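You operate a simulated robot arm through the tools that you are given. There is no shell and no other tool.

You are at the controls of a simulated robot arm. One attempt, no reset.

TASK
Fill the white ring bottle to 200 ml through the orange funnel and bung it.
Fine: pour from the orange handle jug; jug and funnel go back where they stood. Set down upright: orange handle jug, orange funnel.

Only the result counts: the job must be done as asked and must still hold three seconds after the hand-in. Knocking over, shifting, dropping, spilling or breaking anything else fails it.

THE ROBOT
A 7-joint arm with a two-finger parallel gripper, fixed in place. Base frame: the origin is at the foot of the arm, x ahead of it, y to its left, z up; the work surface is at about z = 800. Units: mm, rad, N and s.
With the tool pointing down near the work surface it reaches from about 100 to 660 mm from the base axis. Its first joint turns from -1.152 to 1.152 rad. Payload 1.57 kg.
The TCP is the grasp point between the finger pads, 30 mm short of the fingertips. In the tool frame z runs along the fingers and y along their closing line. The gripper opens to 80 mm. The fingers are 17 mm wide and 12 mm thick; the gripper's body (40 by 82 mm) begins 80 mm behind the TCP.
Orientation is told as [roll, pitch, yaw] about the base's x, y, z axes, in that order, counted from this pose: with the fingers straight down and closing along the base's y, the tool's x points along the base's -x, its y along +y and its z along -z.

THE INTERFACE
- The arm moves only by the tool arm_command. Its argument "increments" is a list of rows, each an object of numbers (a shift or turn left out is 0, a gripper value left out holds the last): "tx", "ty", "tz": the shift along the tool's x, y, z in units of 20 mm (1.0 is 20 mm); "ax", "ay", "az": the turn, a rotation vector about the tool's x, y, z in units of 4 degrees (1.0 is 4 degrees); "grip": the finger opening in mm, from 0 to 80. In form: [{"tx": .., "ty": .., "tz": .., "ax": .., "ay": .., "az": .., "grip": ..}, ...]. A call has 1 to 20 rows; each row shifts and turns the commanded pose from where the row before left it, along the tool's axes as they then stand. A call with a number of a shift or a turn outside -1 to 1 is refused whole. A row lasts 0.2 s, in which the tool goes at most 50 mm and 0.15 rad; a call with a longer step from one row to the next is refused whole, and so is a gripper value outside its range. A pose out of reach is approached as far as the arm can. The call stops where the force on the tool passes 80 N (or 10 N more than at its start, if that is more) or the arm is blocked; 0.2 s more then pass. Each finger travels about 72 mm/s and halts on what it meets, pressing with about 23 N; the grip force reading is that of the motor and also rises with nothing between the fingers. The clock runs only during rows and for 0.2 s after the last one: add rows that do not move to give the fingers time. The reply holds the time, the measured pose of the TCP, the force on the tool along the base axes, the opening and the grip force, in the units named above and with some noise, with the torque about the TCP (base axes, N m) and any sound that the robot's microphone picked up.
- Cameras (640 x 400 px; columns grow to the right, rows downward): "scene" is fixed at [51.2, 421.3, 1410.3]; the picture's right is [-0.86, -0.50, 0.00], its down [-0.30, 0.52, -0.80] and it looks along [0.40, -0.69, -0.61] (base axes); focal length 286 px, centre (320, 200). "wrist" rides on the gripper at [72, -7, -122] in the tool frame; the picture's right is [0.09, 1.00, 0.00], its down [-0.84, 0.08, -0.54] and it looks along [-0.54, 0.05, 0.84] (tool axes); focal length 238 px, centre (320, 200). There is no depth. A picture from a camera that has moved, and an enlarged one, comes with that camera's place and axes in the base frame and with its lens. The place of the scene camera against the robot may be out by one fixed shift of up to 18 mm in any direction.
- get_image(camera): a new picture of that camera. It takes no simulated time.
- inspect(camera, box): a new picture of the part [left, top, right, bottom] of that camera's present view, enlarged. It takes no simulated time.
- close_job(): hands the job in; it is judged then, once.

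Places have to be worked out from the pictures, the camera data and where the tool is seen. Open the gripper and draw the arm clear of the work before you hand the job in, unless the task says otherwise.

The tools are called after ">>>" as name(argument=value, ...) on one line, values as JSON. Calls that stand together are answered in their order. arm_command: Moves the arm, as the interface text tells. Its arguments: {"type":"object","properties":{"increments":{"type":"array"}},"required":["increments"]} The other tools are called the same way: get_image (camera) takes a picture; inspect (camera, box) takes an enlarged picture of a part of a camera's view; close_job () hands the job in.

At the start:

```text
t: 0.0
ee_pos: [300.8, -186.9, 1176.4]
orientation: [0.0, -0.001, 0.001]
wrist_force: [-0.9, -0.5, 0.3]
torque: [-0.03, -0.01, -0.03]
grip_width: 80.0
grip_force: 0.1
```

scene: 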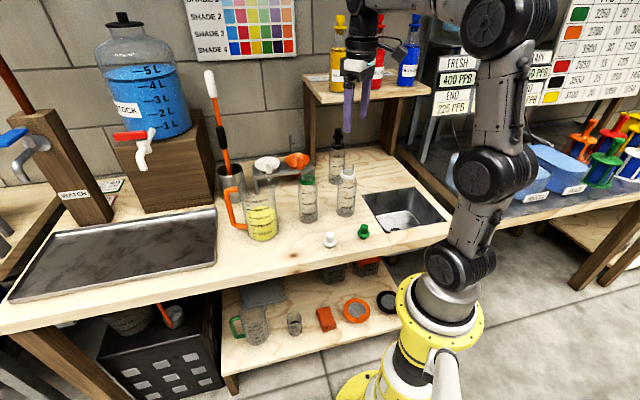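
wrist: 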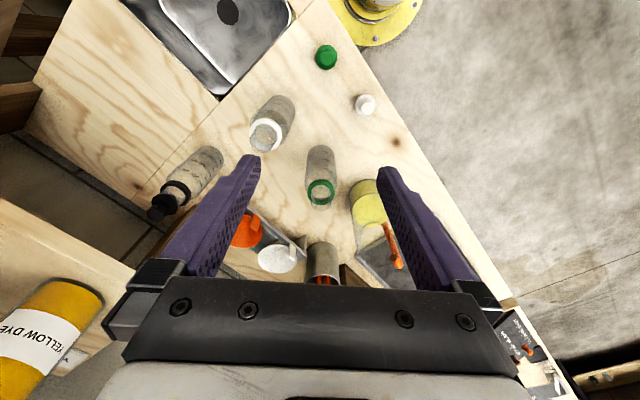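

I start by looking closely at the bench in both views before moving anything.

>>> inspect(camera="scene", box=[200, 120, 460, 280])

>>> inspect(camera="wrist", box=[140, 0, 460, 300])

>>> inspect(camera="scene", box=[210, 140, 310, 250])

>>> inspect(camera="scene", box=[290, 120, 390, 250])

```text
2.46 times, centred on (330, 200) of scene
camera zoom: at [51.2, 421.3, 1410.3], right [-0.86, -0.5, 0.0], down [-0.3, 0.52, -0.8], along [0.4, -0.69, -0.61], focal length 703 px, centre (295, 200)
```

zoom: 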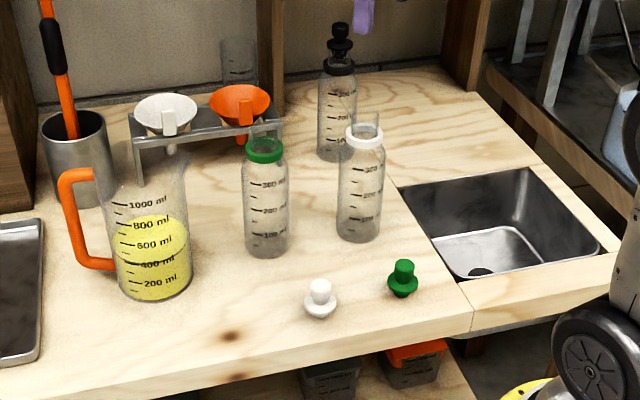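

```text
1.33 times, centred on (300, 150) of wrist
camera zoom: at [228.5, -193.1, 1299.0], right [-0.09, 1.0, 0.0], down [0.84, 0.08, 0.54], along [0.54, 0.05, -0.84], focal length 318 px, centre (347, 267)
```

zoom: 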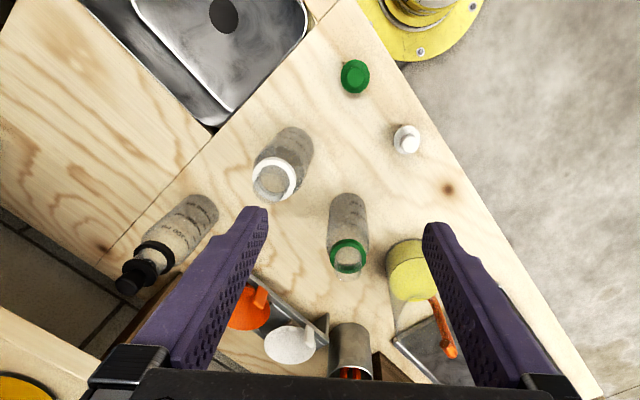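

```text
3.64 times, centred on (260, 195) of scene
camera zoom: at [51.2, 421.3, 1410.3], right [-0.86, -0.5, 0.0], down [-0.3, 0.52, -0.8], along [0.4, -0.69, -0.61], focal length 1039 px, centre (538, 218)
```

zoom: 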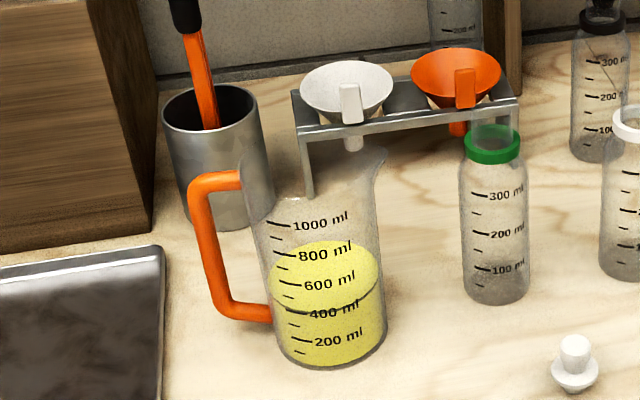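

```text
3.08 times, centred on (340, 185) of scene
camera zoom: at [51.2, 421.3, 1410.3], right [-0.86, -0.5, 0.0], down [-0.3, 0.52, -0.8], along [0.4, -0.69, -0.61], focal length 879 px, centre (258, 246)
```

zoom: 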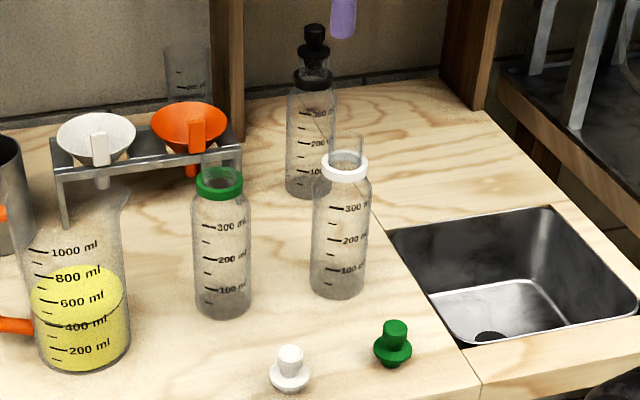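

The wrist camera matches its stated model (fingertips appear where expected). I'll close the fingers for a freer view and move back a little for a second viewpoint; nothing is near the tool at this height.

>>> arm_command(increments=[{"tx": 1, "grip": 0}, {"tx": 1}, {"tx": 1}, {"tx": 1}, {"tx": 1}, {}])

>>> get_image(camera="wrist")

>>> inspect(camera="wrist", box=[200, 150, 480, 330])

>>> inspect(camera="wrist", box=[200, 20, 480, 200])

```text
t: 1.4
ee_pos: [200.7, -186.5, 1177.0]
orientation: [-0.001, 0.001, 0.002]
wrist_force: [0.5, 0.6, -0.6]
torque: [0.03, -0.03, 0.03]
grip_width: 0.2
grip_force: 21.3
```

```text
taken
camera wrist: at [128.9, -192.2, 1299.8], right [-0.09, 1.0, 0.0], down [0.84, 0.08, 0.54], along [0.54, 0.05, -0.84], focal length 238 px, centre (320, 200)
```

wrist: 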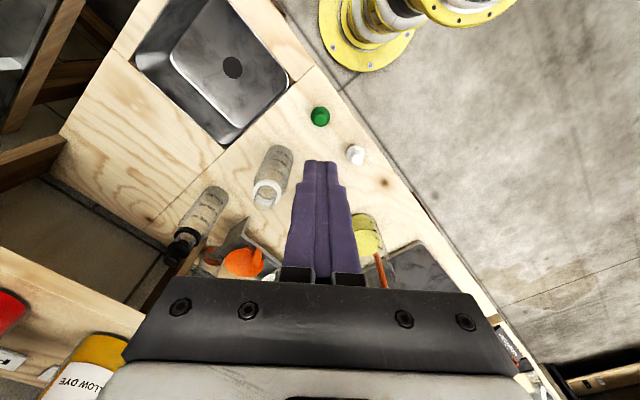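

```text
2.22 times, centred on (340, 240) of wrist
camera zoom: at [128.9, -192.2, 1299.8], right [-0.09, 1.0, 0.0], down [0.84, 0.08, 0.54], along [0.54, 0.05, -0.84], focal length 530 px, centre (276, 111)
```

zoom: 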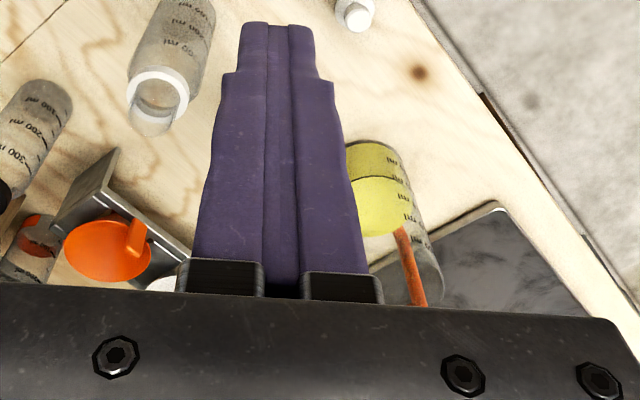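

```text
2.22 times, centred on (340, 110) of wrist
camera zoom: at [128.9, -192.2, 1299.8], right [-0.09, 1.0, 0.0], down [0.84, 0.08, 0.54], along [0.54, 0.05, -0.84], focal length 530 px, centre (276, 400)
```

zoom: 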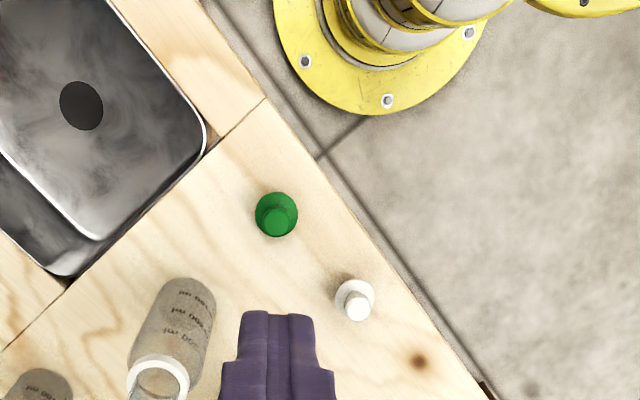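

Triangulating the two wrist views puts the white‑ring bottle at about (340, −260) with its ring near z≈965, the white bung near (313, −99), the orange funnel near (575, −320). I'll move forward for a close look at the funnel and rack.

>>> arm_command(increments=[{"tx": -1, "ty": -0.2, "tz": 0.25}, {"tx": -1, "ty": -0.2, "tz": 0.25}, {"tx": -1, "ty": -0.2, "tz": 0.25}, {"tx": -1, "ty": -0.2, "tz": 0.25}, {"tx": -1, "ty": -0.2, "tz": 0.25}, {"tx": -1, "ty": -0.2, "tz": 0.25}, {"tx": -1, "ty": -0.2, "tz": 0.25}, {"tx": -1, "ty": -0.2, "tz": 0.25}, {"tx": -1, "ty": -0.2, "tz": 0.25}, {"tx": -1, "ty": -0.2, "tz": 0.25}, {"tx": -1, "ty": -0.2, "tz": 0.25}, {}])

>>> get_image(camera="wrist")

>>> inspect(camera="wrist", box=[180, 130, 340, 230])

>>> inspect(camera="wrist", box=[340, 80, 520, 240])

```text
t: 4.0
ee_pos: [419.9, -232.3, 1120.8]
orientation: [0.001, 0.0, -0.001]
wrist_force: [-0.1, 0.1, -0.8]
torque: [0.0, 0.02, -0.01]
grip_width: 0.3
grip_force: 21.0
```

```text
taken
camera wrist: at [348.8, -238.5, 1243.0], right [-0.09, 1.0, 0.0], down [0.84, 0.08, 0.54], along [0.54, 0.05, -0.84], focal length 238 px, centre (320, 200)
```

wrist: 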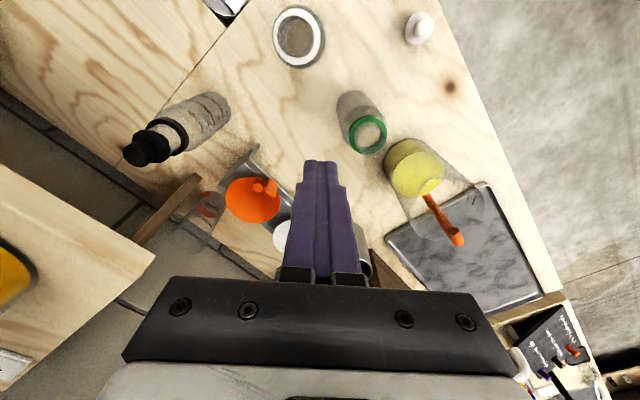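

```text
4.00 times, centred on (260, 180) of wrist
camera zoom: at [348.8, -238.5, 1243.0], right [-0.09, 1.0, 0.0], down [0.84, 0.08, 0.54], along [0.54, 0.05, -0.84], focal length 953 px, centre (560, 280)
```

zoom: 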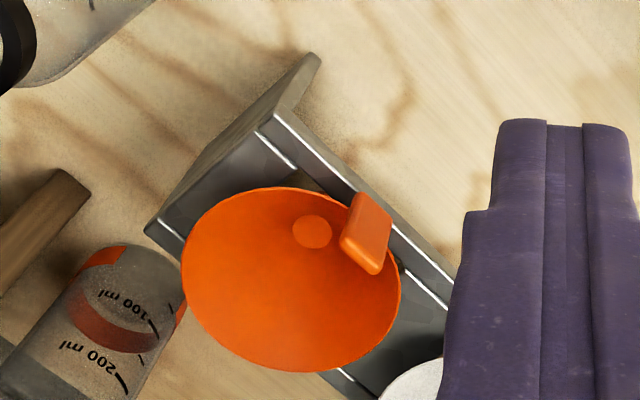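

```text
2.50 times, centred on (430, 160) of wrist
camera zoom: at [348.8, -238.5, 1243.0], right [-0.09, 1.0, 0.0], down [0.84, 0.08, 0.54], along [0.54, 0.05, -0.84], focal length 596 px, centre (45, 300)
```

zoom: 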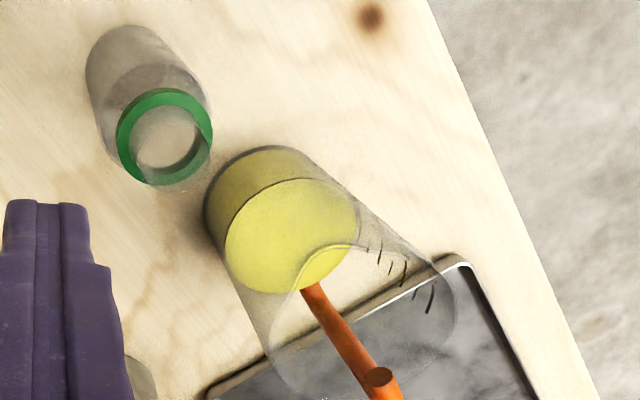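

From this view the orange funnel's rim centre works out near (578, −333, z≈900), its tab near (540, −296) with its top at z≈934, and the bench runs at about 45° to the base axes. I inspect the bottle mouth, tab and rack further before grasping.

>>> inspect(camera="wrist", box=[260, 0, 340, 80])

>>> inspect(camera="scene", box=[270, 140, 330, 200])

>>> inspect(camera="scene", box=[325, 155, 370, 225])

>>> inspect(camera="scene", box=[215, 160, 285, 250])

```text
5.00 times, centred on (300, 40) of wrist
camera zoom: at [348.8, -238.5, 1243.0], right [-0.09, 1.0, 0.0], down [0.84, 0.08, 0.54], along [0.54, 0.05, -0.84], focal length 1192 px, centre (420, 1000)
```

zoom: 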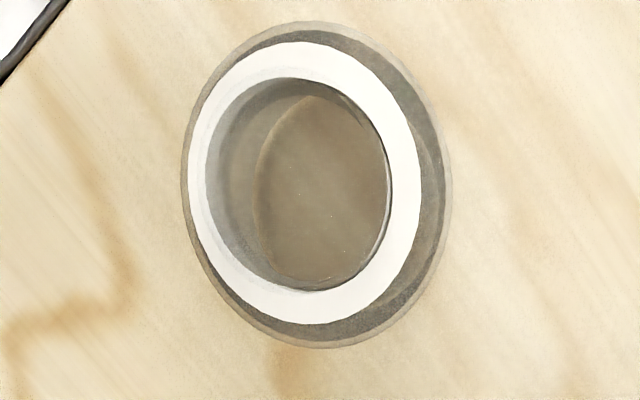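

```text
6.67 times, centred on (300, 170) of scene
camera zoom: at [51.2, 421.3, 1410.3], right [-0.86, -0.5, 0.0], down [-0.3, 0.52, -0.8], along [0.4, -0.69, -0.61], focal length 1905 px, centre (453, 400)
```

zoom: 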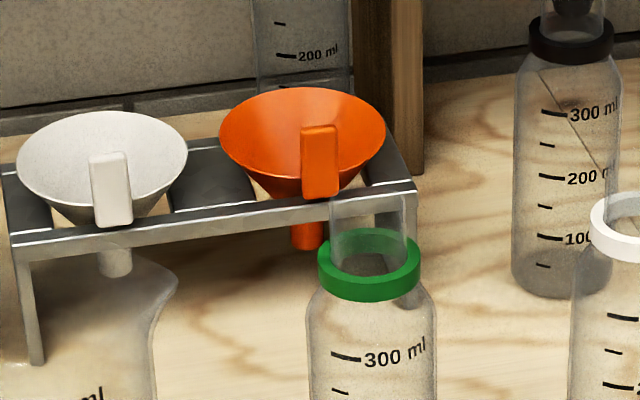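

```text
5.71 times, centred on (348, 190) of scene
camera zoom: at [51.2, 421.3, 1410.3], right [-0.86, -0.5, 0.0], down [-0.3, 0.52, -0.8], along [0.4, -0.69, -0.61], focal length 1633 px, centre (163, 257)
```

zoom: 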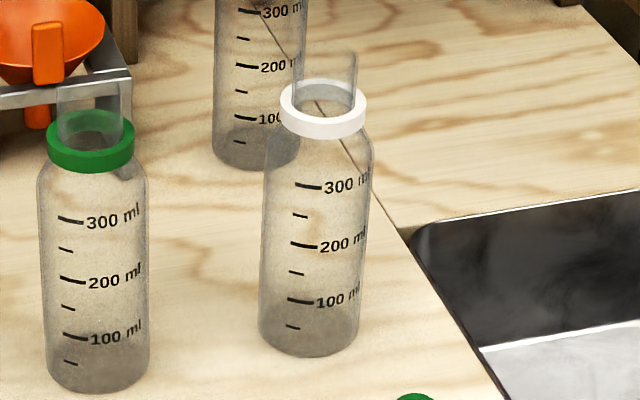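

```text
4.44 times, centred on (250, 205) of scene
camera zoom: at [51.2, 421.3, 1410.3], right [-0.86, -0.5, 0.0], down [-0.3, 0.52, -0.8], along [0.4, -0.69, -0.61], focal length 1270 px, centre (631, 178)
```

zoom: 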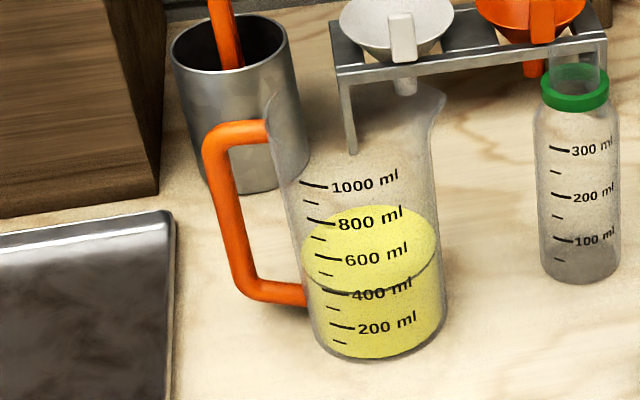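

The views are clear: the bottle's glass neck rises above the white ring to about z≈988, and the jug holds about 400 ml. I'll yaw the tool +45° so the fingers close radially across the funnel's flat tab, then move above the tab for a close look.

>>> arm_command(increments=[{"az": -1, "grip": 44}, {"az": -1}, {"az": -1}, {"az": -1}, {"az": -1}, {"az": -1}, {"az": -1}, {"az": -1}, {"az": -1}, {"az": -1}, {"az": -1}, {"az": -0.25}, {}])

>>> arm_command(increments=[{"tx": -0.3, "ty": -1, "tz": 0.5}, {"tx": -0.3, "ty": -1, "tz": 0.5}, {"tx": -0.3, "ty": -1, "tz": 0.5}, {"tx": -0.3, "ty": -1, "tz": 0.5}, {"tx": -0.3, "ty": -1, "tz": 0.5}, {"tx": -0.3, "ty": -1, "tz": 0.5}, {"tx": -0.18, "ty": -0.5, "tz": 0.5}, {}])

>>> get_image(camera="wrist")

>>> get_image(camera="scene")

```text
t: 6.8
ee_pos: [419.9, -232.3, 1120.4]
orientation: [0.0, 0.001, 0.785]
wrist_force: [0.1, 1.1, 0.2]
torque: [0.01, 0.01, -0.02]
grip_width: 44.1
grip_force: 0.1
```

```text
t: 8.6
ee_pos: [538.4, -294.0, 1054.6]
orientation: [0.0, -0.001, 0.783]
wrist_force: [0.4, -0.7, 0.2]
torque: [0.02, -0.01, 0.03]
grip_width: 44.2
grip_force: 0.0
out of reach, approached as far as the arm can: row 7
```

```text
taken
camera wrist: at [491.6, -347.6, 1178.0], right [-0.77, 0.64, 0.0], down [0.54, 0.65, 0.54], along [0.35, 0.42, -0.84], focal length 238 px, centre (320, 200)
```

wrist: 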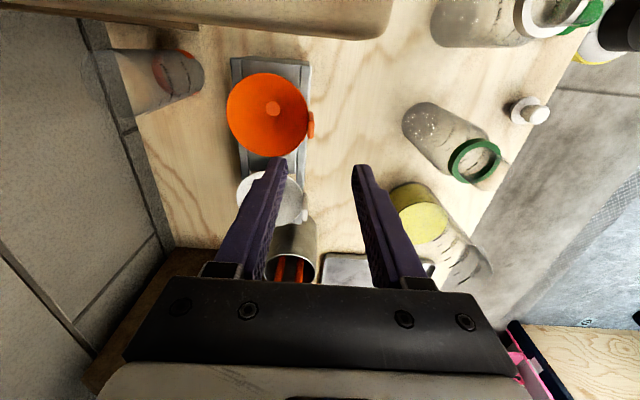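

```text
taken
```

scene: 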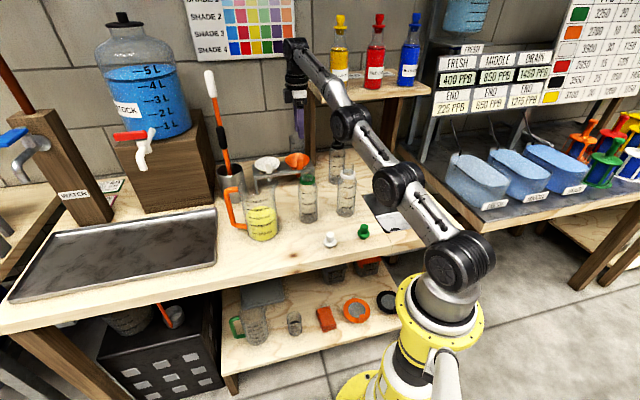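

The reach limit is felt here at this height (lower is easier), and the tab appears just right of the funnel between the finger lines. I zoom in on the tab to fix its place before descending.

>>> inspect(camera="wrist", box=[210, 50, 370, 150])

>>> inspect(camera="wrist", box=[260, 80, 360, 180])

```text
4.00 times, centred on (290, 100) of wrist
camera zoom: at [491.6, -347.6, 1178.0], right [-0.77, 0.64, 0.0], down [0.54, 0.65, 0.54], along [0.35, 0.42, -0.84], focal length 953 px, centre (440, 600)
```

zoom: 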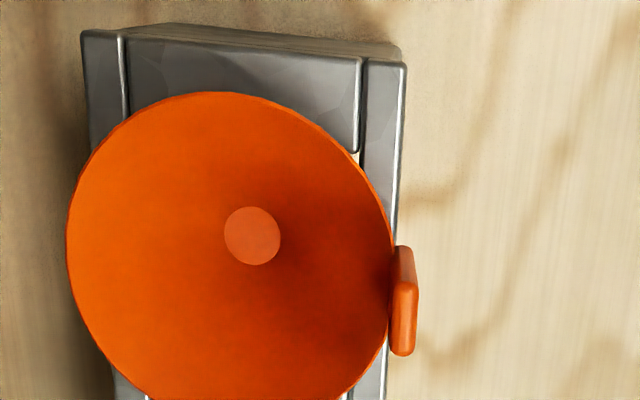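

```text
4.00 times, centred on (310, 130) of wrist
camera zoom: at [491.6, -347.6, 1178.0], right [-0.77, 0.64, 0.0], down [0.54, 0.65, 0.54], along [0.35, 0.42, -0.84], focal length 953 px, centre (360, 480)
```

zoom: 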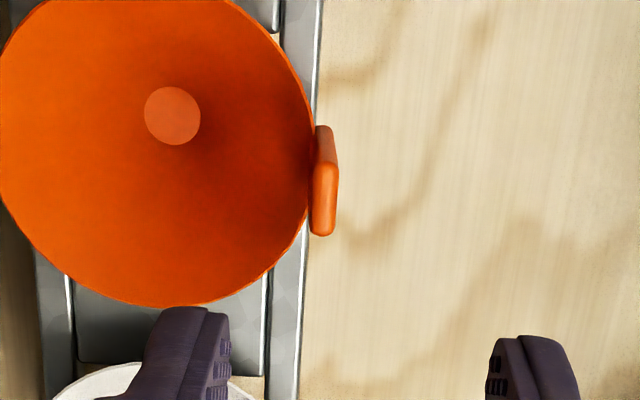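

The tab's top centre computes to about (543.5, −298.5), roughly 6 mm thick and 19 mm wide. I nudge over it and descend to tips ~20 mm above it to check alignment.

>>> arm_command(increments=[{"tz": 0.8}, {"tz": 0.8}, {"tz": 0.8}, {"tx": -0.06, "ty": -0.2, "tz": 0.85}, {}, {}])

>>> get_image(camera="wrist")

>>> inspect(camera="wrist", box=[240, 90, 400, 190])

```text
t: 10.0
ee_pos: [546.5, -299.0, 1024.2]
orientation: [-0.027, -0.004, 0.778]
wrist_force: [-26.7, 18.0, 55.3]
torque: [-5.27, 0.59, -2.72]
grip_width: 44.0
grip_force: 0.2
out of reach, approached as far as the arm can: row 4
```

```text
taken
camera wrist: at [497.7, -350.7, 1147.4], right [-0.76, 0.64, -0.03], down [0.53, 0.65, 0.54], along [0.37, 0.4, -0.84], focal length 238 px, centre (320, 200)
```

wrist: 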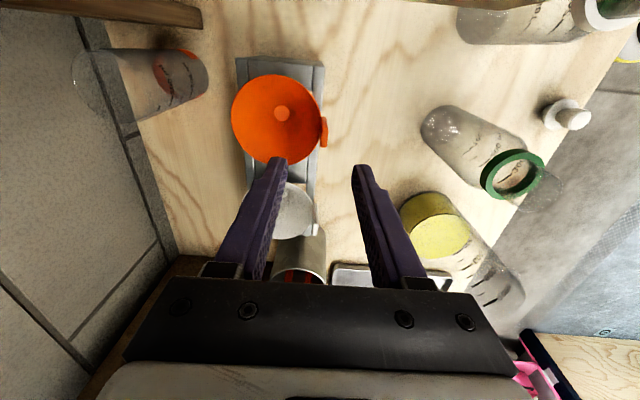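

```text
4.00 times, centred on (320, 140) of wrist
camera zoom: at [497.7, -350.7, 1147.4], right [-0.76, 0.64, -0.03], down [0.53, 0.65, 0.54], along [0.37, 0.4, -0.84], focal length 953 px, centre (320, 440)
```

zoom: 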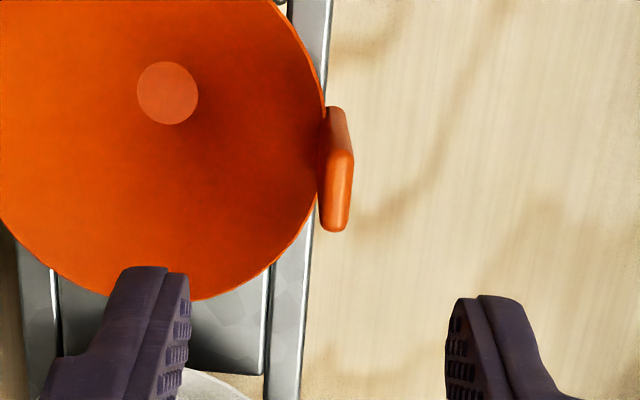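

The arm stopped at z≈1024 with a 55 N upward reaction — the hand or forearm is touching something, probably the shelf. I look at the scene before any more motion.

>>> inspect(camera="scene", box=[240, 20, 440, 160])

>>> get_image(camera="scene")

```text
2.86 times, centred on (340, 90) of scene
camera zoom: at [49.4, 422.6, 1409.9], right [-0.86, -0.5, 0.0], down [-0.3, 0.52, -0.8], along [0.4, -0.69, -0.6], focal length 816 px, centre (263, 514)
```

zoom: 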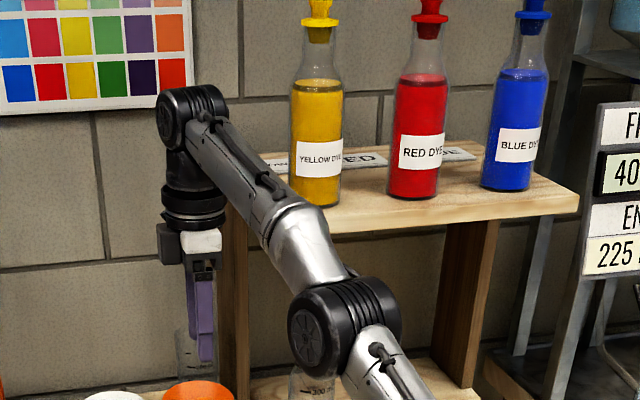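

```text
taken
```

scene: 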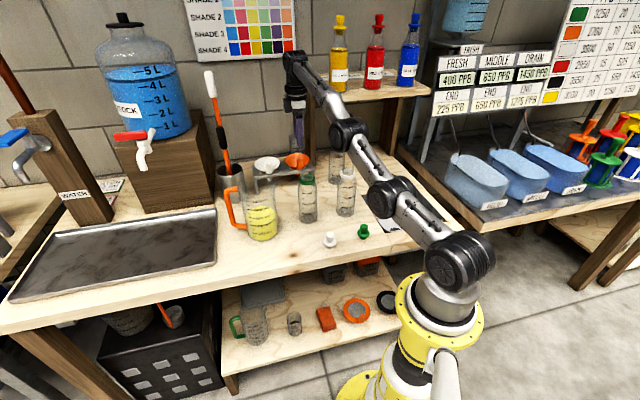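

The contact force line passes under the wrist camera, so the camera housing is resting on the overhanging front-left corner of the dye shelf; everything still stands. I back straight up and away from the shelf, then I'll use the −45° yaw, which puts the camera over the open front side.

>>> arm_command(increments=[{"tz": -1}, {"tz": -1}, {"tz": -1}, {}])

>>> get_image(camera="wrist")

>>> inspect(camera="scene", box=[240, 20, 440, 160])

```text
t: 10.3
ee_pos: [546.6, -298.5, 1025.5]
orientation: [-0.055, -0.007, 0.805]
wrist_force: [0.9, 0.7, 1.3]
torque: [-0.11, 0.16, 0.0]
grip_width: 43.9
grip_force: 0.0
stopped in row 1: the force on the tool passed its limit at 104 N (the readings are from after the stop); the commanded pose is now the measured one
```

```text
taken
camera wrist: at [496.9, -350.0, 1148.0], right [-0.78, 0.62, -0.05], down [0.5, 0.67, 0.54], along [0.38, 0.4, -0.84], focal length 238 px, centre (320, 200)
```

wrist: 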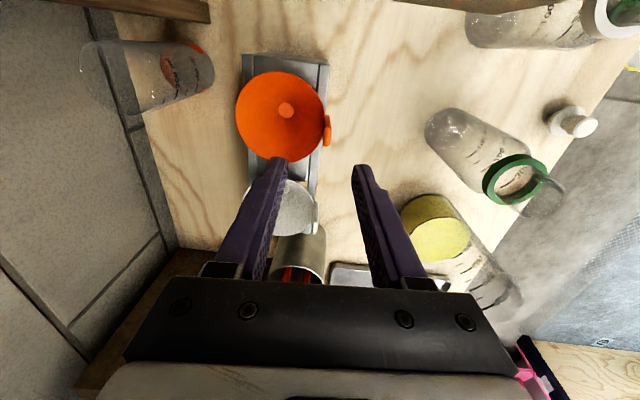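

```text
2.86 times, centred on (340, 90) of scene
camera zoom: at [51.2, 421.3, 1410.3], right [-0.86, -0.5, 0.0], down [-0.3, 0.52, -0.8], along [0.4, -0.69, -0.61], focal length 816 px, centre (263, 514)
```

zoom: 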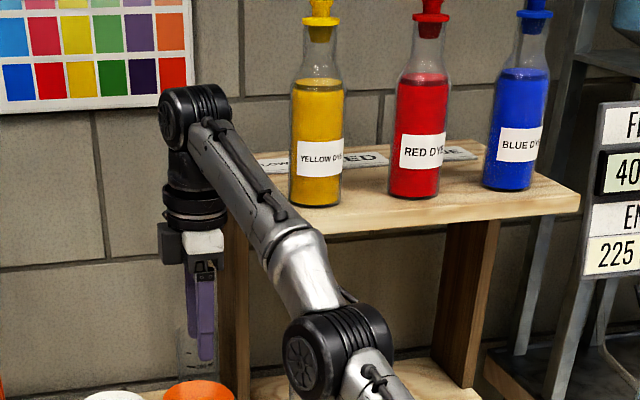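

The tool is now free (forces ~1 N) though slightly rolled. I raise it further in small steps, watching the force.

>>> arm_command(increments=[{"tz": -0.4}, {"tz": -0.4}, {"tz": -0.4}, {}])

```text
t: 11.3
ee_pos: [544.8, -298.1, 1049.2]
orientation: [-0.052, -0.01, 0.806]
wrist_force: [-0.6, -0.8, 0.6]
torque: [0.02, 0.0, 0.0]
grip_width: 43.8
grip_force: 0.1
```

Free and clear. I level the tool, move toward the front away from the shelf, and swing the yaw to −45°.

>>> arm_command(increments=[{"ax": -0.75, "ay": 0.14, "az": 0.3}, {"ty": 0.95, "tx": 0.12, "tz": -0.2}, {"ty": 0.95, "tx": 0.12, "tz": -0.2}, {"ty": 0.95, "tx": 0.12, "tz": -0.2}, {"ty": 0.95, "tx": 0.12, "tz": -0.2}, {"ty": 0.95, "tx": 0.12, "tz": -0.2}, {}])

>>> arm_command(increments=[{"az": 1}, {"az": 1}, {"az": 1}, {"az": 1}, {"az": 1}, {"az": 1}, {"az": 1}, {"az": 1}, {"az": 1}, {"az": 1}, {"az": 1}, {"az": 1}, {"az": 1}, {"az": 1}, {"az": 1}, {"az": 1}, {"az": 1}, {"az": 1}, {"az": 1}, {}])

```text
t: 12.9
ee_pos: [470.6, -238.5, 1067.9]
orientation: [-0.001, 0.0, 0.784]
wrist_force: [-0.6, -0.5, 0.8]
torque: [-0.01, -0.01, 0.02]
grip_width: 44.1
grip_force: 0.1
out of reach, approached as far as the arm can: row 1, 2, 3
```

```text
t: 17.1
ee_pos: [471.5, -240.5, 1067.9]
orientation: [0.0, -0.002, -0.541]
wrist_force: [0.1, -1.3, 0.0]
torque: [0.01, -0.05, 0.02]
grip_width: 44.0
grip_force: 0.1
```

Yaw is at −31°; I finish the turn to −45° and look.

>>> arm_command(increments=[{"az": 1}, {"az": 1}, {"az": 1}, {"az": 0.5}, {}])

>>> get_image(camera="wrist")

>>> get_image(camera="scene")

```text
t: 18.3
ee_pos: [472.5, -239.1, 1068.1]
orientation: [0.001, -0.001, -0.787]
wrist_force: [-1.1, 0.4, -0.1]
torque: [0.0, 0.01, 0.0]
grip_width: 44.2
grip_force: 0.1
```

```text
taken
camera wrist: at [416.2, -192.2, 1191.4], right [0.64, 0.77, 0.0], down [0.64, -0.54, 0.54], along [0.42, -0.35, -0.84], focal length 238 px, centre (320, 200)
```

wrist: 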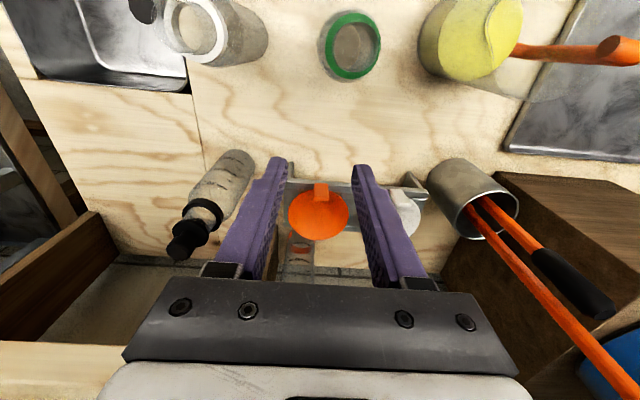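

```text
taken
```

scene: 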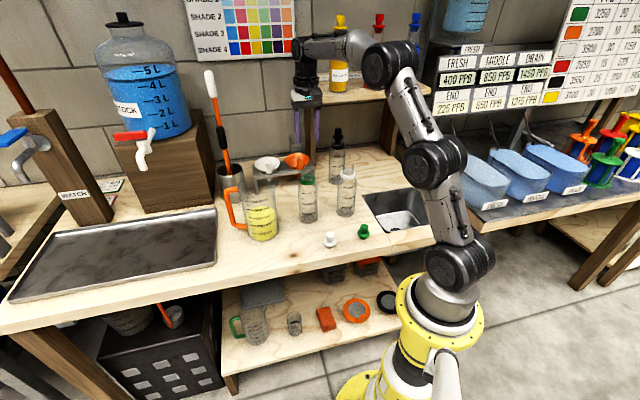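

This orientation gives a clean, bench-aligned view with the funnel between the fingers and the camera over free space. I zoom on the tab to refine its place.

>>> inspect(camera="wrist", box=[270, 160, 370, 240])

>>> inspect(camera="wrist", box=[400, 0, 640, 120])

>>> inspect(camera="wrist", box=[140, 0, 280, 80])

```text
5.00 times, centred on (320, 200) of wrist
camera zoom: at [416.2, -192.2, 1191.4], right [0.64, 0.77, 0.0], down [0.64, -0.54, 0.54], along [0.42, -0.35, -0.84], focal length 1192 px, centre (320, 200)
```

zoom: 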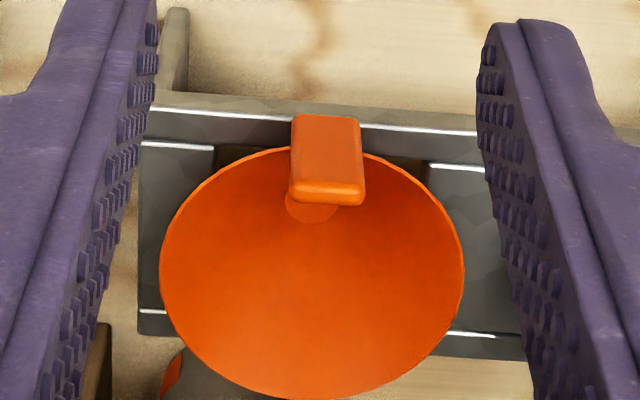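

```text
2.67 times, centred on (520, 60) of wrist
camera zoom: at [416.2, -192.2, 1191.4], right [0.64, 0.77, 0.0], down [0.64, -0.54, 0.54], along [0.42, -0.35, -0.84], focal length 636 px, centre (-213, 573)
```

zoom: 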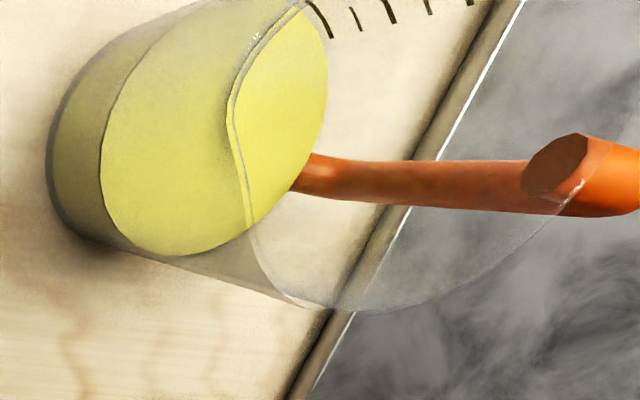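

```text
4.57 times, centred on (210, 40) of wrist
camera zoom: at [416.2, -192.2, 1191.4], right [0.64, 0.77, 0.0], down [0.64, -0.54, 0.54], along [0.42, -0.35, -0.84], focal length 1090 px, centre (823, 931)
```

zoom: 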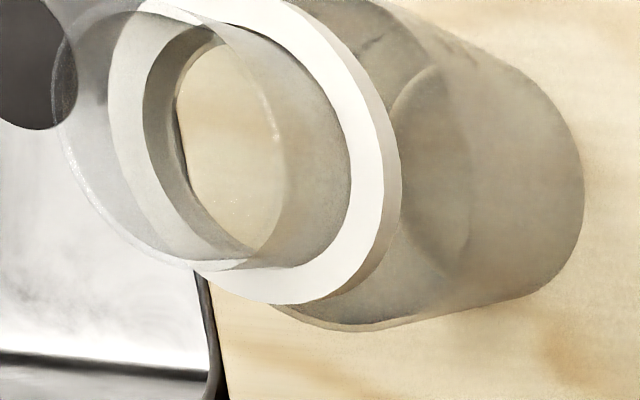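

Two views now agree on the tab: centre (545, −297.5), top z≈929, ~18 mm wide and aligned with the tool's closing line. I descend diagonally to just above it and check.

>>> arm_command(increments=[{"tx": -0.6, "ty": 0.06, "tz": 0.6}, {"tx": -0.6, "ty": 0.06, "tz": 0.6}, {"tx": -0.6, "ty": 0.06, "tz": 0.6}, {"tx": -0.6, "ty": 0.06, "tz": 0.6}, {"tx": -0.6, "ty": 0.06, "tz": 0.6}, {"tx": -0.6, "ty": 0.06, "tz": 0.6}, {"tx": -0.6, "ty": 0.06, "tz": 0.6}, {"tx": -0.43, "ty": 0.08, "tz": 0.4}, {}])

>>> inspect(camera="wrist", box=[240, 120, 400, 220])

>>> inspect(camera="scene", box=[240, 20, 440, 200])

```text
t: 20.3
ee_pos: [545.0, -297.1, 977.9]
orientation: [0.0, -0.003, -0.788]
wrist_force: [-0.2, 0.1, -0.9]
torque: [0.0, -0.01, -0.01]
grip_width: 44.0
grip_force: 0.1
```

```text
4.00 times, centred on (320, 170) of wrist
camera zoom: at [488.9, -250.7, 1100.3], right [0.64, 0.77, 0.0], down [0.65, -0.54, 0.54], along [0.42, -0.35, -0.84], focal length 953 px, centre (320, 320)
```

zoom: 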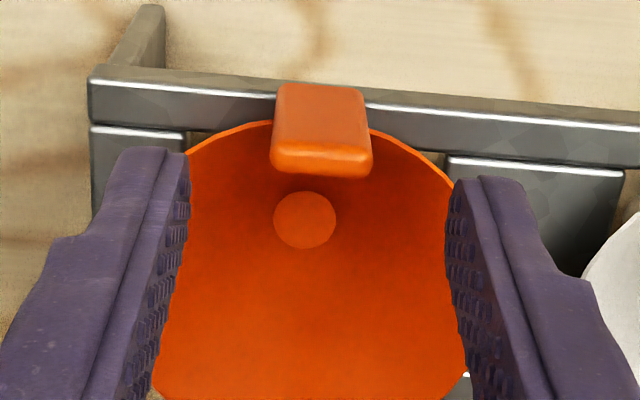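

```text
2.22 times, centred on (340, 110) of scene
camera zoom: at [51.2, 421.3, 1410.3], right [-0.86, -0.5, 0.0], down [-0.3, 0.52, -0.8], along [0.4, -0.69, -0.61], focal length 635 px, centre (276, 400)
```

zoom: 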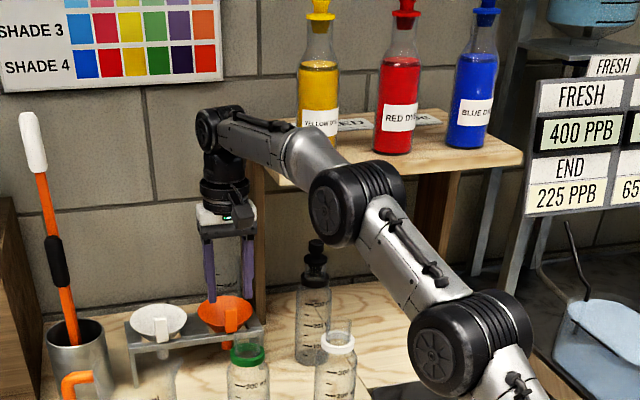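

Tab reads (545.6, −297.8) from here, matching the tool position. I descend 42 mm straight down (tips ≈ 906, just above the rim) and check.

>>> arm_command(increments=[{"tz": 0.7}, {"tz": 0.7}, {"tz": 0.7}, {}])

>>> inspect(camera="wrist", box=[240, 100, 400, 200])

>>> inspect(camera="scene", box=[250, 110, 350, 190])

```text
t: 21.3
ee_pos: [543.6, -296.7, 934.5]
orientation: [0.0, -0.002, -0.785]
wrist_force: [0.3, -0.7, 0.4]
torque: [0.03, 0.03, -0.03]
grip_width: 43.7
grip_force: 0.1
```

```text
4.00 times, centred on (320, 150) of wrist
camera zoom: at [489.2, -249.5, 1056.8], right [0.64, 0.77, 0.0], down [0.65, -0.54, 0.54], along [0.42, -0.35, -0.84], focal length 953 px, centre (320, 400)
```

zoom: 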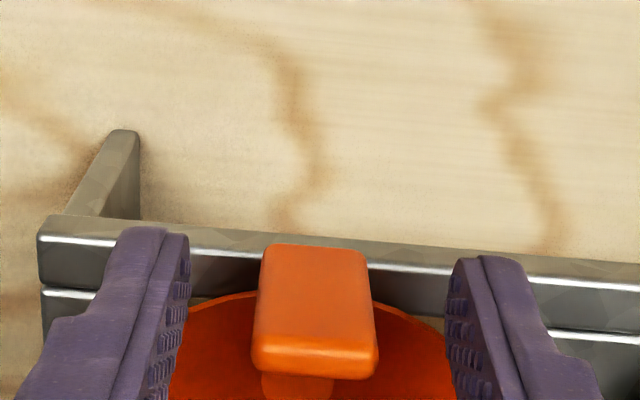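

```text
5.00 times, centred on (300, 150) of scene
camera zoom: at [51.2, 421.3, 1410.3], right [-0.86, -0.5, 0.0], down [-0.3, 0.52, -0.8], along [0.4, -0.69, -0.61], focal length 1429 px, centre (420, 450)
```

zoom: 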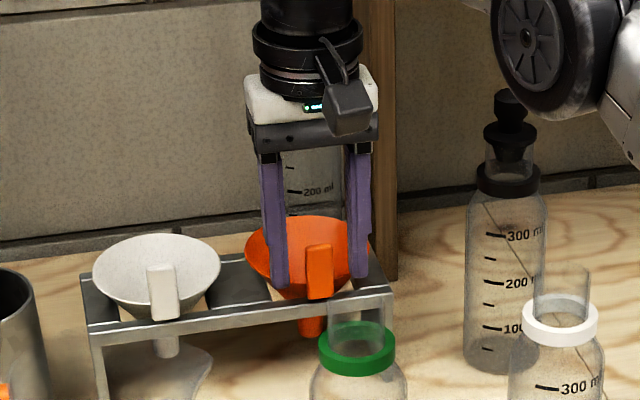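

Fingers straddle the tab with good overlap and no contact. I nudge 2 mm and close.

>>> arm_command(increments=[{"tx": -0.08}, {"grip": 6}, {}, {}, {}])

>>> inspect(camera="wrist", box=[240, 100, 400, 200])

```text
t: 22.5
ee_pos: [543.6, -298.4, 936.1]
orientation: [0.002, -0.003, -0.788]
wrist_force: [-1.1, -1.7, 0.9]
torque: [-0.03, 0.02, -0.04]
grip_width: 18.7
grip_force: 22.8
```

```text
4.00 times, centred on (320, 150) of wrist
camera zoom: at [489.8, -250.7, 1057.7], right [0.64, 0.77, 0.0], down [0.65, -0.54, 0.54], along [0.42, -0.35, -0.84], focal length 953 px, centre (320, 400)
```

zoom: 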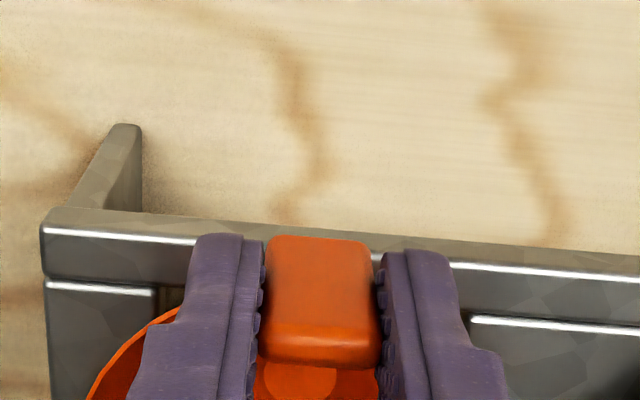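

The tab is held (18.7 mm, 23 N). I lift slowly straight up 70 mm and check that the funnel follows.

>>> arm_command(increments=[{"tz": -0.25}, {"tz": -0.5}, {"tz": -0.5}, {"tz": -0.5}, {"tz": -0.6}, {"tz": -0.6}, {"tz": -0.6}, {}])

>>> get_image(camera="wrist")

>>> inspect(camera="scene", box=[250, 90, 350, 190])

```text
t: 24.3
ee_pos: [544.2, -297.9, 1003.9]
orientation: [0.0, -0.001, -0.785]
wrist_force: [0.4, 0.7, -0.8]
torque: [-0.03, -0.01, 0.01]
grip_width: 19.1
grip_force: 23.4
```

```text
taken
camera wrist: at [488.6, -250.5, 1127.0], right [0.64, 0.77, 0.0], down [0.65, -0.54, 0.54], along [0.42, -0.35, -0.84], focal length 238 px, centre (320, 200)
```

wrist: 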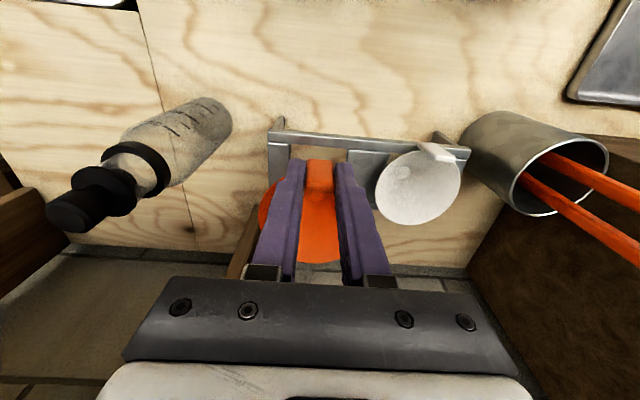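

```text
4.00 times, centred on (300, 140) of scene
camera zoom: at [51.2, 421.3, 1410.3], right [-0.86, -0.5, 0.0], down [-0.3, 0.52, -0.8], along [0.4, -0.69, -0.61], focal length 1143 px, centre (400, 440)
```

zoom: 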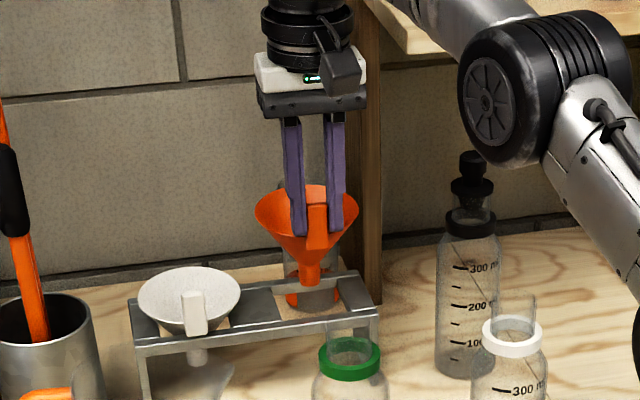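

The funnel is out of the rack and upright, with stem tip about 102 mm below the TCP and its axis about (+36, −35) mm from the TCP. I carry it up and over to above the white‑ring bottle (axis ≈ (342, −261.5)), stem still clear of the mouth.

>>> arm_command(increments=[{"tx": 0.9, "ty": -0.49, "tz": -0.7}, {"tx": 0.92, "ty": -0.49, "tz": -0.7}, {"tx": 0.92, "ty": -0.49, "tz": -0.7}, {"tx": 0.92, "ty": -0.49, "tz": -0.7}, {"tx": 0.92, "ty": -0.49, "tz": -0.7}, {"tx": 0.92, "ty": -0.49, "tz": -0.7}, {"tx": 0.92, "ty": -0.49, "tz": -0.7}, {"tx": 0.92, "ty": -0.49, "tz": -0.7}, {"tx": 0.92, "ty": -0.49}, {"tx": 0.92, "ty": -0.49}, {"tx": 0.92, "ty": -0.49}, {"tx": 0.85, "ty": -0.5}, {}, {}])

>>> get_image(camera="wrist")

>>> inspect(camera="scene", box=[300, 110, 400, 230])

```text
t: 27.3
ee_pos: [308.8, -224.9, 1117.1]
orientation: [0.0, -0.002, -0.786]
wrist_force: [0.1, -0.6, 0.1]
torque: [0.01, -0.01, 0.02]
grip_width: 18.9
grip_force: 23.2
```

```text
taken
camera wrist: at [252.3, -178.8, 1239.2], right [0.64, 0.77, 0.0], down [0.65, -0.54, 0.54], along [0.42, -0.35, -0.84], focal length 238 px, centre (320, 200)
```

wrist: 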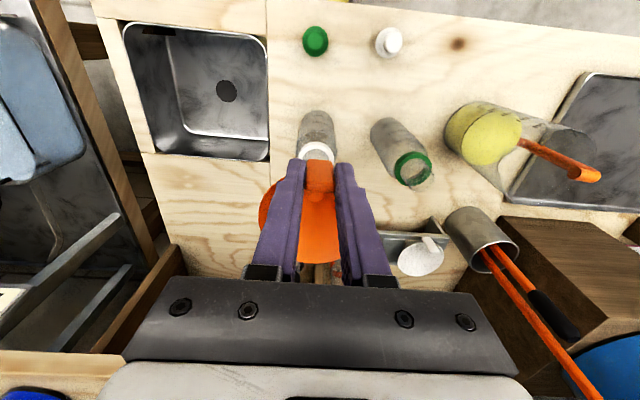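

```text
3.33 times, centred on (350, 170) of scene
camera zoom: at [51.2, 421.3, 1410.3], right [-0.86, -0.5, 0.0], down [-0.3, 0.52, -0.8], along [0.4, -0.69, -0.61], focal length 952 px, centre (220, 300)
```

zoom: 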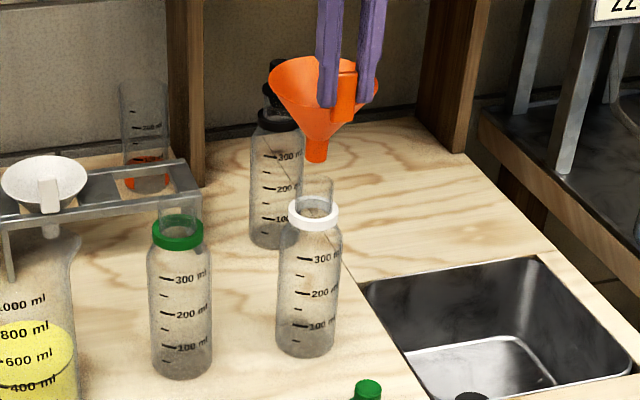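

The funnel hangs level above the bottle. I zoom in on stem and mouth to check alignment before lowering.

>>> inspect(camera="scene", box=[330, 125, 370, 185])

>>> inspect(camera="wrist", box=[260, 90, 380, 270])

```text
6.67 times, centred on (350, 155) of scene
camera zoom: at [51.2, 421.3, 1410.3], right [-0.86, -0.5, 0.0], down [-0.3, 0.52, -0.8], along [0.4, -0.69, -0.61], focal length 1905 px, centre (120, 500)
```

zoom: 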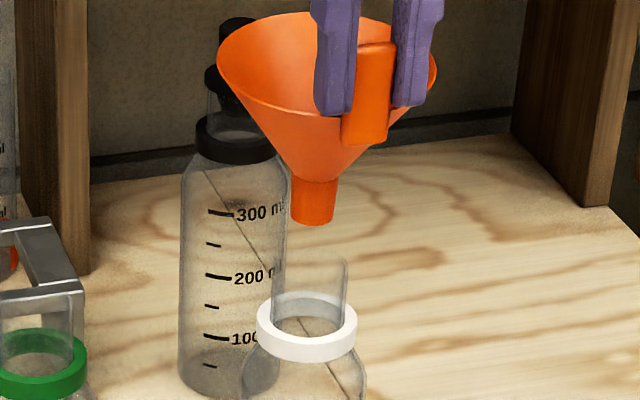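

```text
2.22 times, centred on (320, 180) of wrist
camera zoom: at [252.3, -178.8, 1239.2], right [0.64, 0.77, 0.0], down [0.65, -0.54, 0.54], along [0.42, -0.35, -0.84], focal length 530 px, centre (320, 244)
```

zoom: 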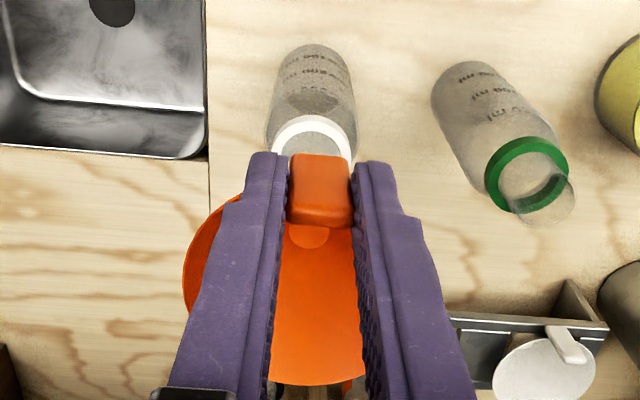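

Alignment looks within ~3 mm; I apply a small correction of (−2.5, +1.5) mm and lower 30 mm so the stem just enters the mouth, then check.

>>> arm_command(increments=[{"tx": 0.14, "ty": -0.035}, {"tz": 0.4}, {"tz": 0.4}, {"tz": 0.4}, {"tz": 0.3}, {}])

>>> inspect(camera="scene", box=[330, 125, 370, 185])

>>> inspect(camera="wrist", box=[260, 90, 380, 270])

```text
t: 28.7
ee_pos: [304.0, -226.8, 1086.2]
orientation: [0.001, -0.001, -0.786]
wrist_force: [-0.4, 0.0, -0.4]
torque: [0.02, -0.01, -0.02]
grip_width: 19.2
grip_force: 23.6
```

```text
6.67 times, centred on (350, 155) of scene
camera zoom: at [51.2, 421.3, 1410.3], right [-0.86, -0.5, 0.0], down [-0.3, 0.52, -0.8], along [0.4, -0.69, -0.61], focal length 1905 px, centre (120, 500)
```

zoom: 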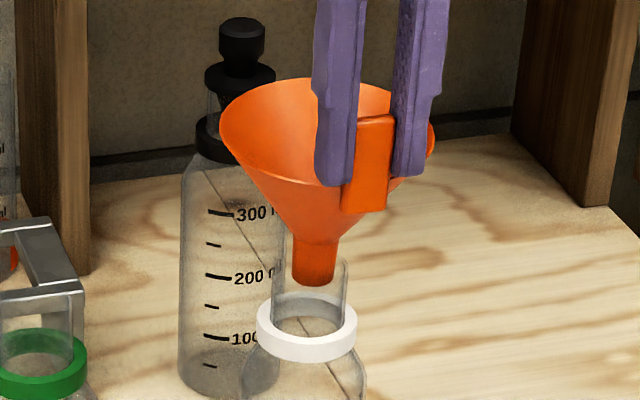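

```text
2.22 times, centred on (320, 180) of wrist
camera zoom: at [249.8, -178.6, 1209.1], right [0.64, 0.77, 0.0], down [0.65, -0.54, 0.54], along [0.42, -0.35, -0.84], focal length 530 px, centre (320, 244)
```

zoom: 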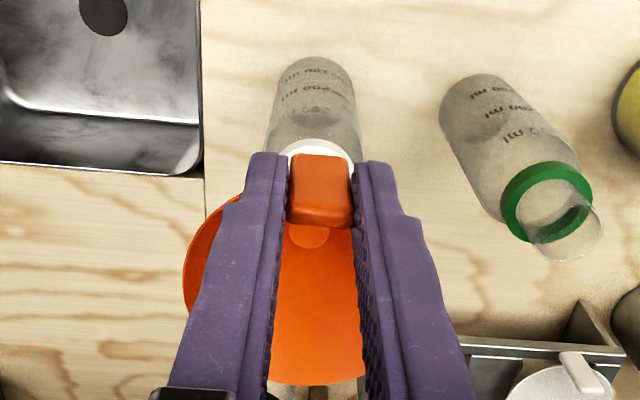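

The stem is visibly inside the glass neck with no contact force. I lower in small steps, watching for contact.

>>> arm_command(increments=[{"tz": 0.2}, {"tz": 0.2}, {"tz": 0.2}, {}])

>>> inspect(camera="scene", box=[330, 125, 370, 185])

```text
t: 29.7
ee_pos: [303.8, -226.7, 1074.8]
orientation: [0.0, -0.002, -0.786]
wrist_force: [-0.5, -0.5, -0.7]
torque: [0.01, 0.03, -0.01]
grip_width: 18.7
grip_force: 22.7
```

```text
6.67 times, centred on (350, 155) of scene
camera zoom: at [51.2, 421.3, 1410.3], right [-0.86, -0.5, 0.0], down [-0.3, 0.52, -0.8], along [0.4, -0.69, -0.61], focal length 1905 px, centre (120, 500)
```

zoom: 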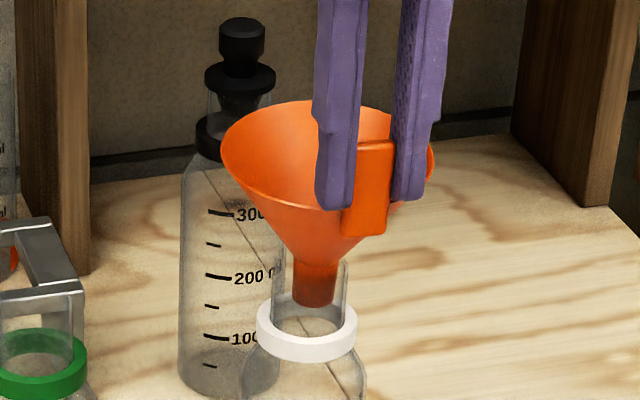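

Still no contact; the cone is nearing the mouth rim. I continue with 2 mm steps.

>>> arm_command(increments=[{"tz": 0.1}, {"tz": 0.1}, {"tz": 0.1}, {}])

>>> arm_command(increments=[{"tz": 0.1}, {"tz": 0.1}, {}])

>>> inspect(camera="scene", box=[330, 125, 370, 185])

```text
t: 30.7
ee_pos: [304.1, -225.0, 1069.6]
orientation: [0.0, 0.0, -0.786]
wrist_force: [-0.6, -0.6, -0.6]
torque: [0.03, 0.02, -0.03]
grip_width: 18.8
grip_force: 22.9
```

```text
t: 31.5
ee_pos: [303.6, -226.5, 1065.0]
orientation: [0.0, -0.004, -0.787]
wrist_force: [-0.4, 1.5, 5.1]
torque: [-0.08, -0.13, 0.0]
grip_width: 19.0
grip_force: 23.0
```

```text
6.67 times, centred on (350, 155) of scene
camera zoom: at [51.1, 421.4, 1410.2], right [-0.86, -0.5, 0.0], down [-0.3, 0.52, -0.8], along [0.4, -0.69, -0.61], focal length 1905 px, centre (120, 500)
```

zoom: 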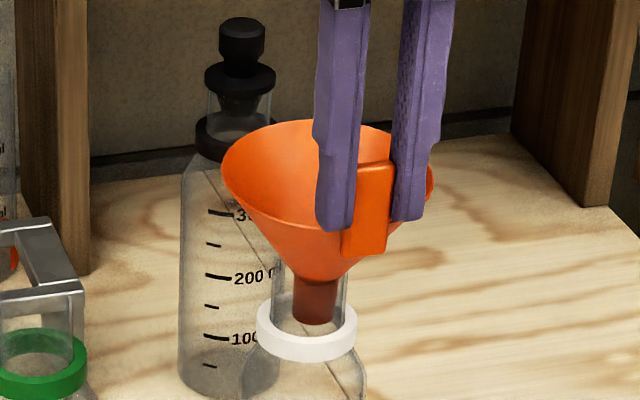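

Contact at z≈1065 with ~5 N, slightly on the front side of the neck. I shift 1.5 mm toward the wall to centre it and read again.

>>> arm_command(increments=[{"tx": -0.08}, {}])

```text
t: 32.1
ee_pos: [306.3, -226.9, 1066.4]
orientation: [0.001, -0.005, -0.786]
wrist_force: [-1.4, 1.3, 9.7]
torque: [-0.19, -0.15, 0.01]
grip_width: 19.0
grip_force: 22.9
```

Force rose, so the earlier position was better centred. I move back 1.5 mm, ease up slightly, and then release.

>>> arm_command(increments=[{"tx": 0.08}, {}])

>>> arm_command(increments=[{"tz": -0.05}, {}])

```text
t: 32.7
ee_pos: [303.1, -224.7, 1065.4]
orientation: [0.0, -0.005, -0.787]
wrist_force: [-1.2, -0.8, 8.7]
torque: [-0.27, -0.22, 0.0]
grip_width: 18.8
grip_force: 22.6
```

```text
t: 33.3
ee_pos: [304.6, -225.8, 1065.5]
orientation: [0.001, 0.0, -0.785]
wrist_force: [-0.1, 0.0, 4.8]
torque: [-0.16, -0.1, 0.0]
grip_width: 18.6
grip_force: 22.7
```

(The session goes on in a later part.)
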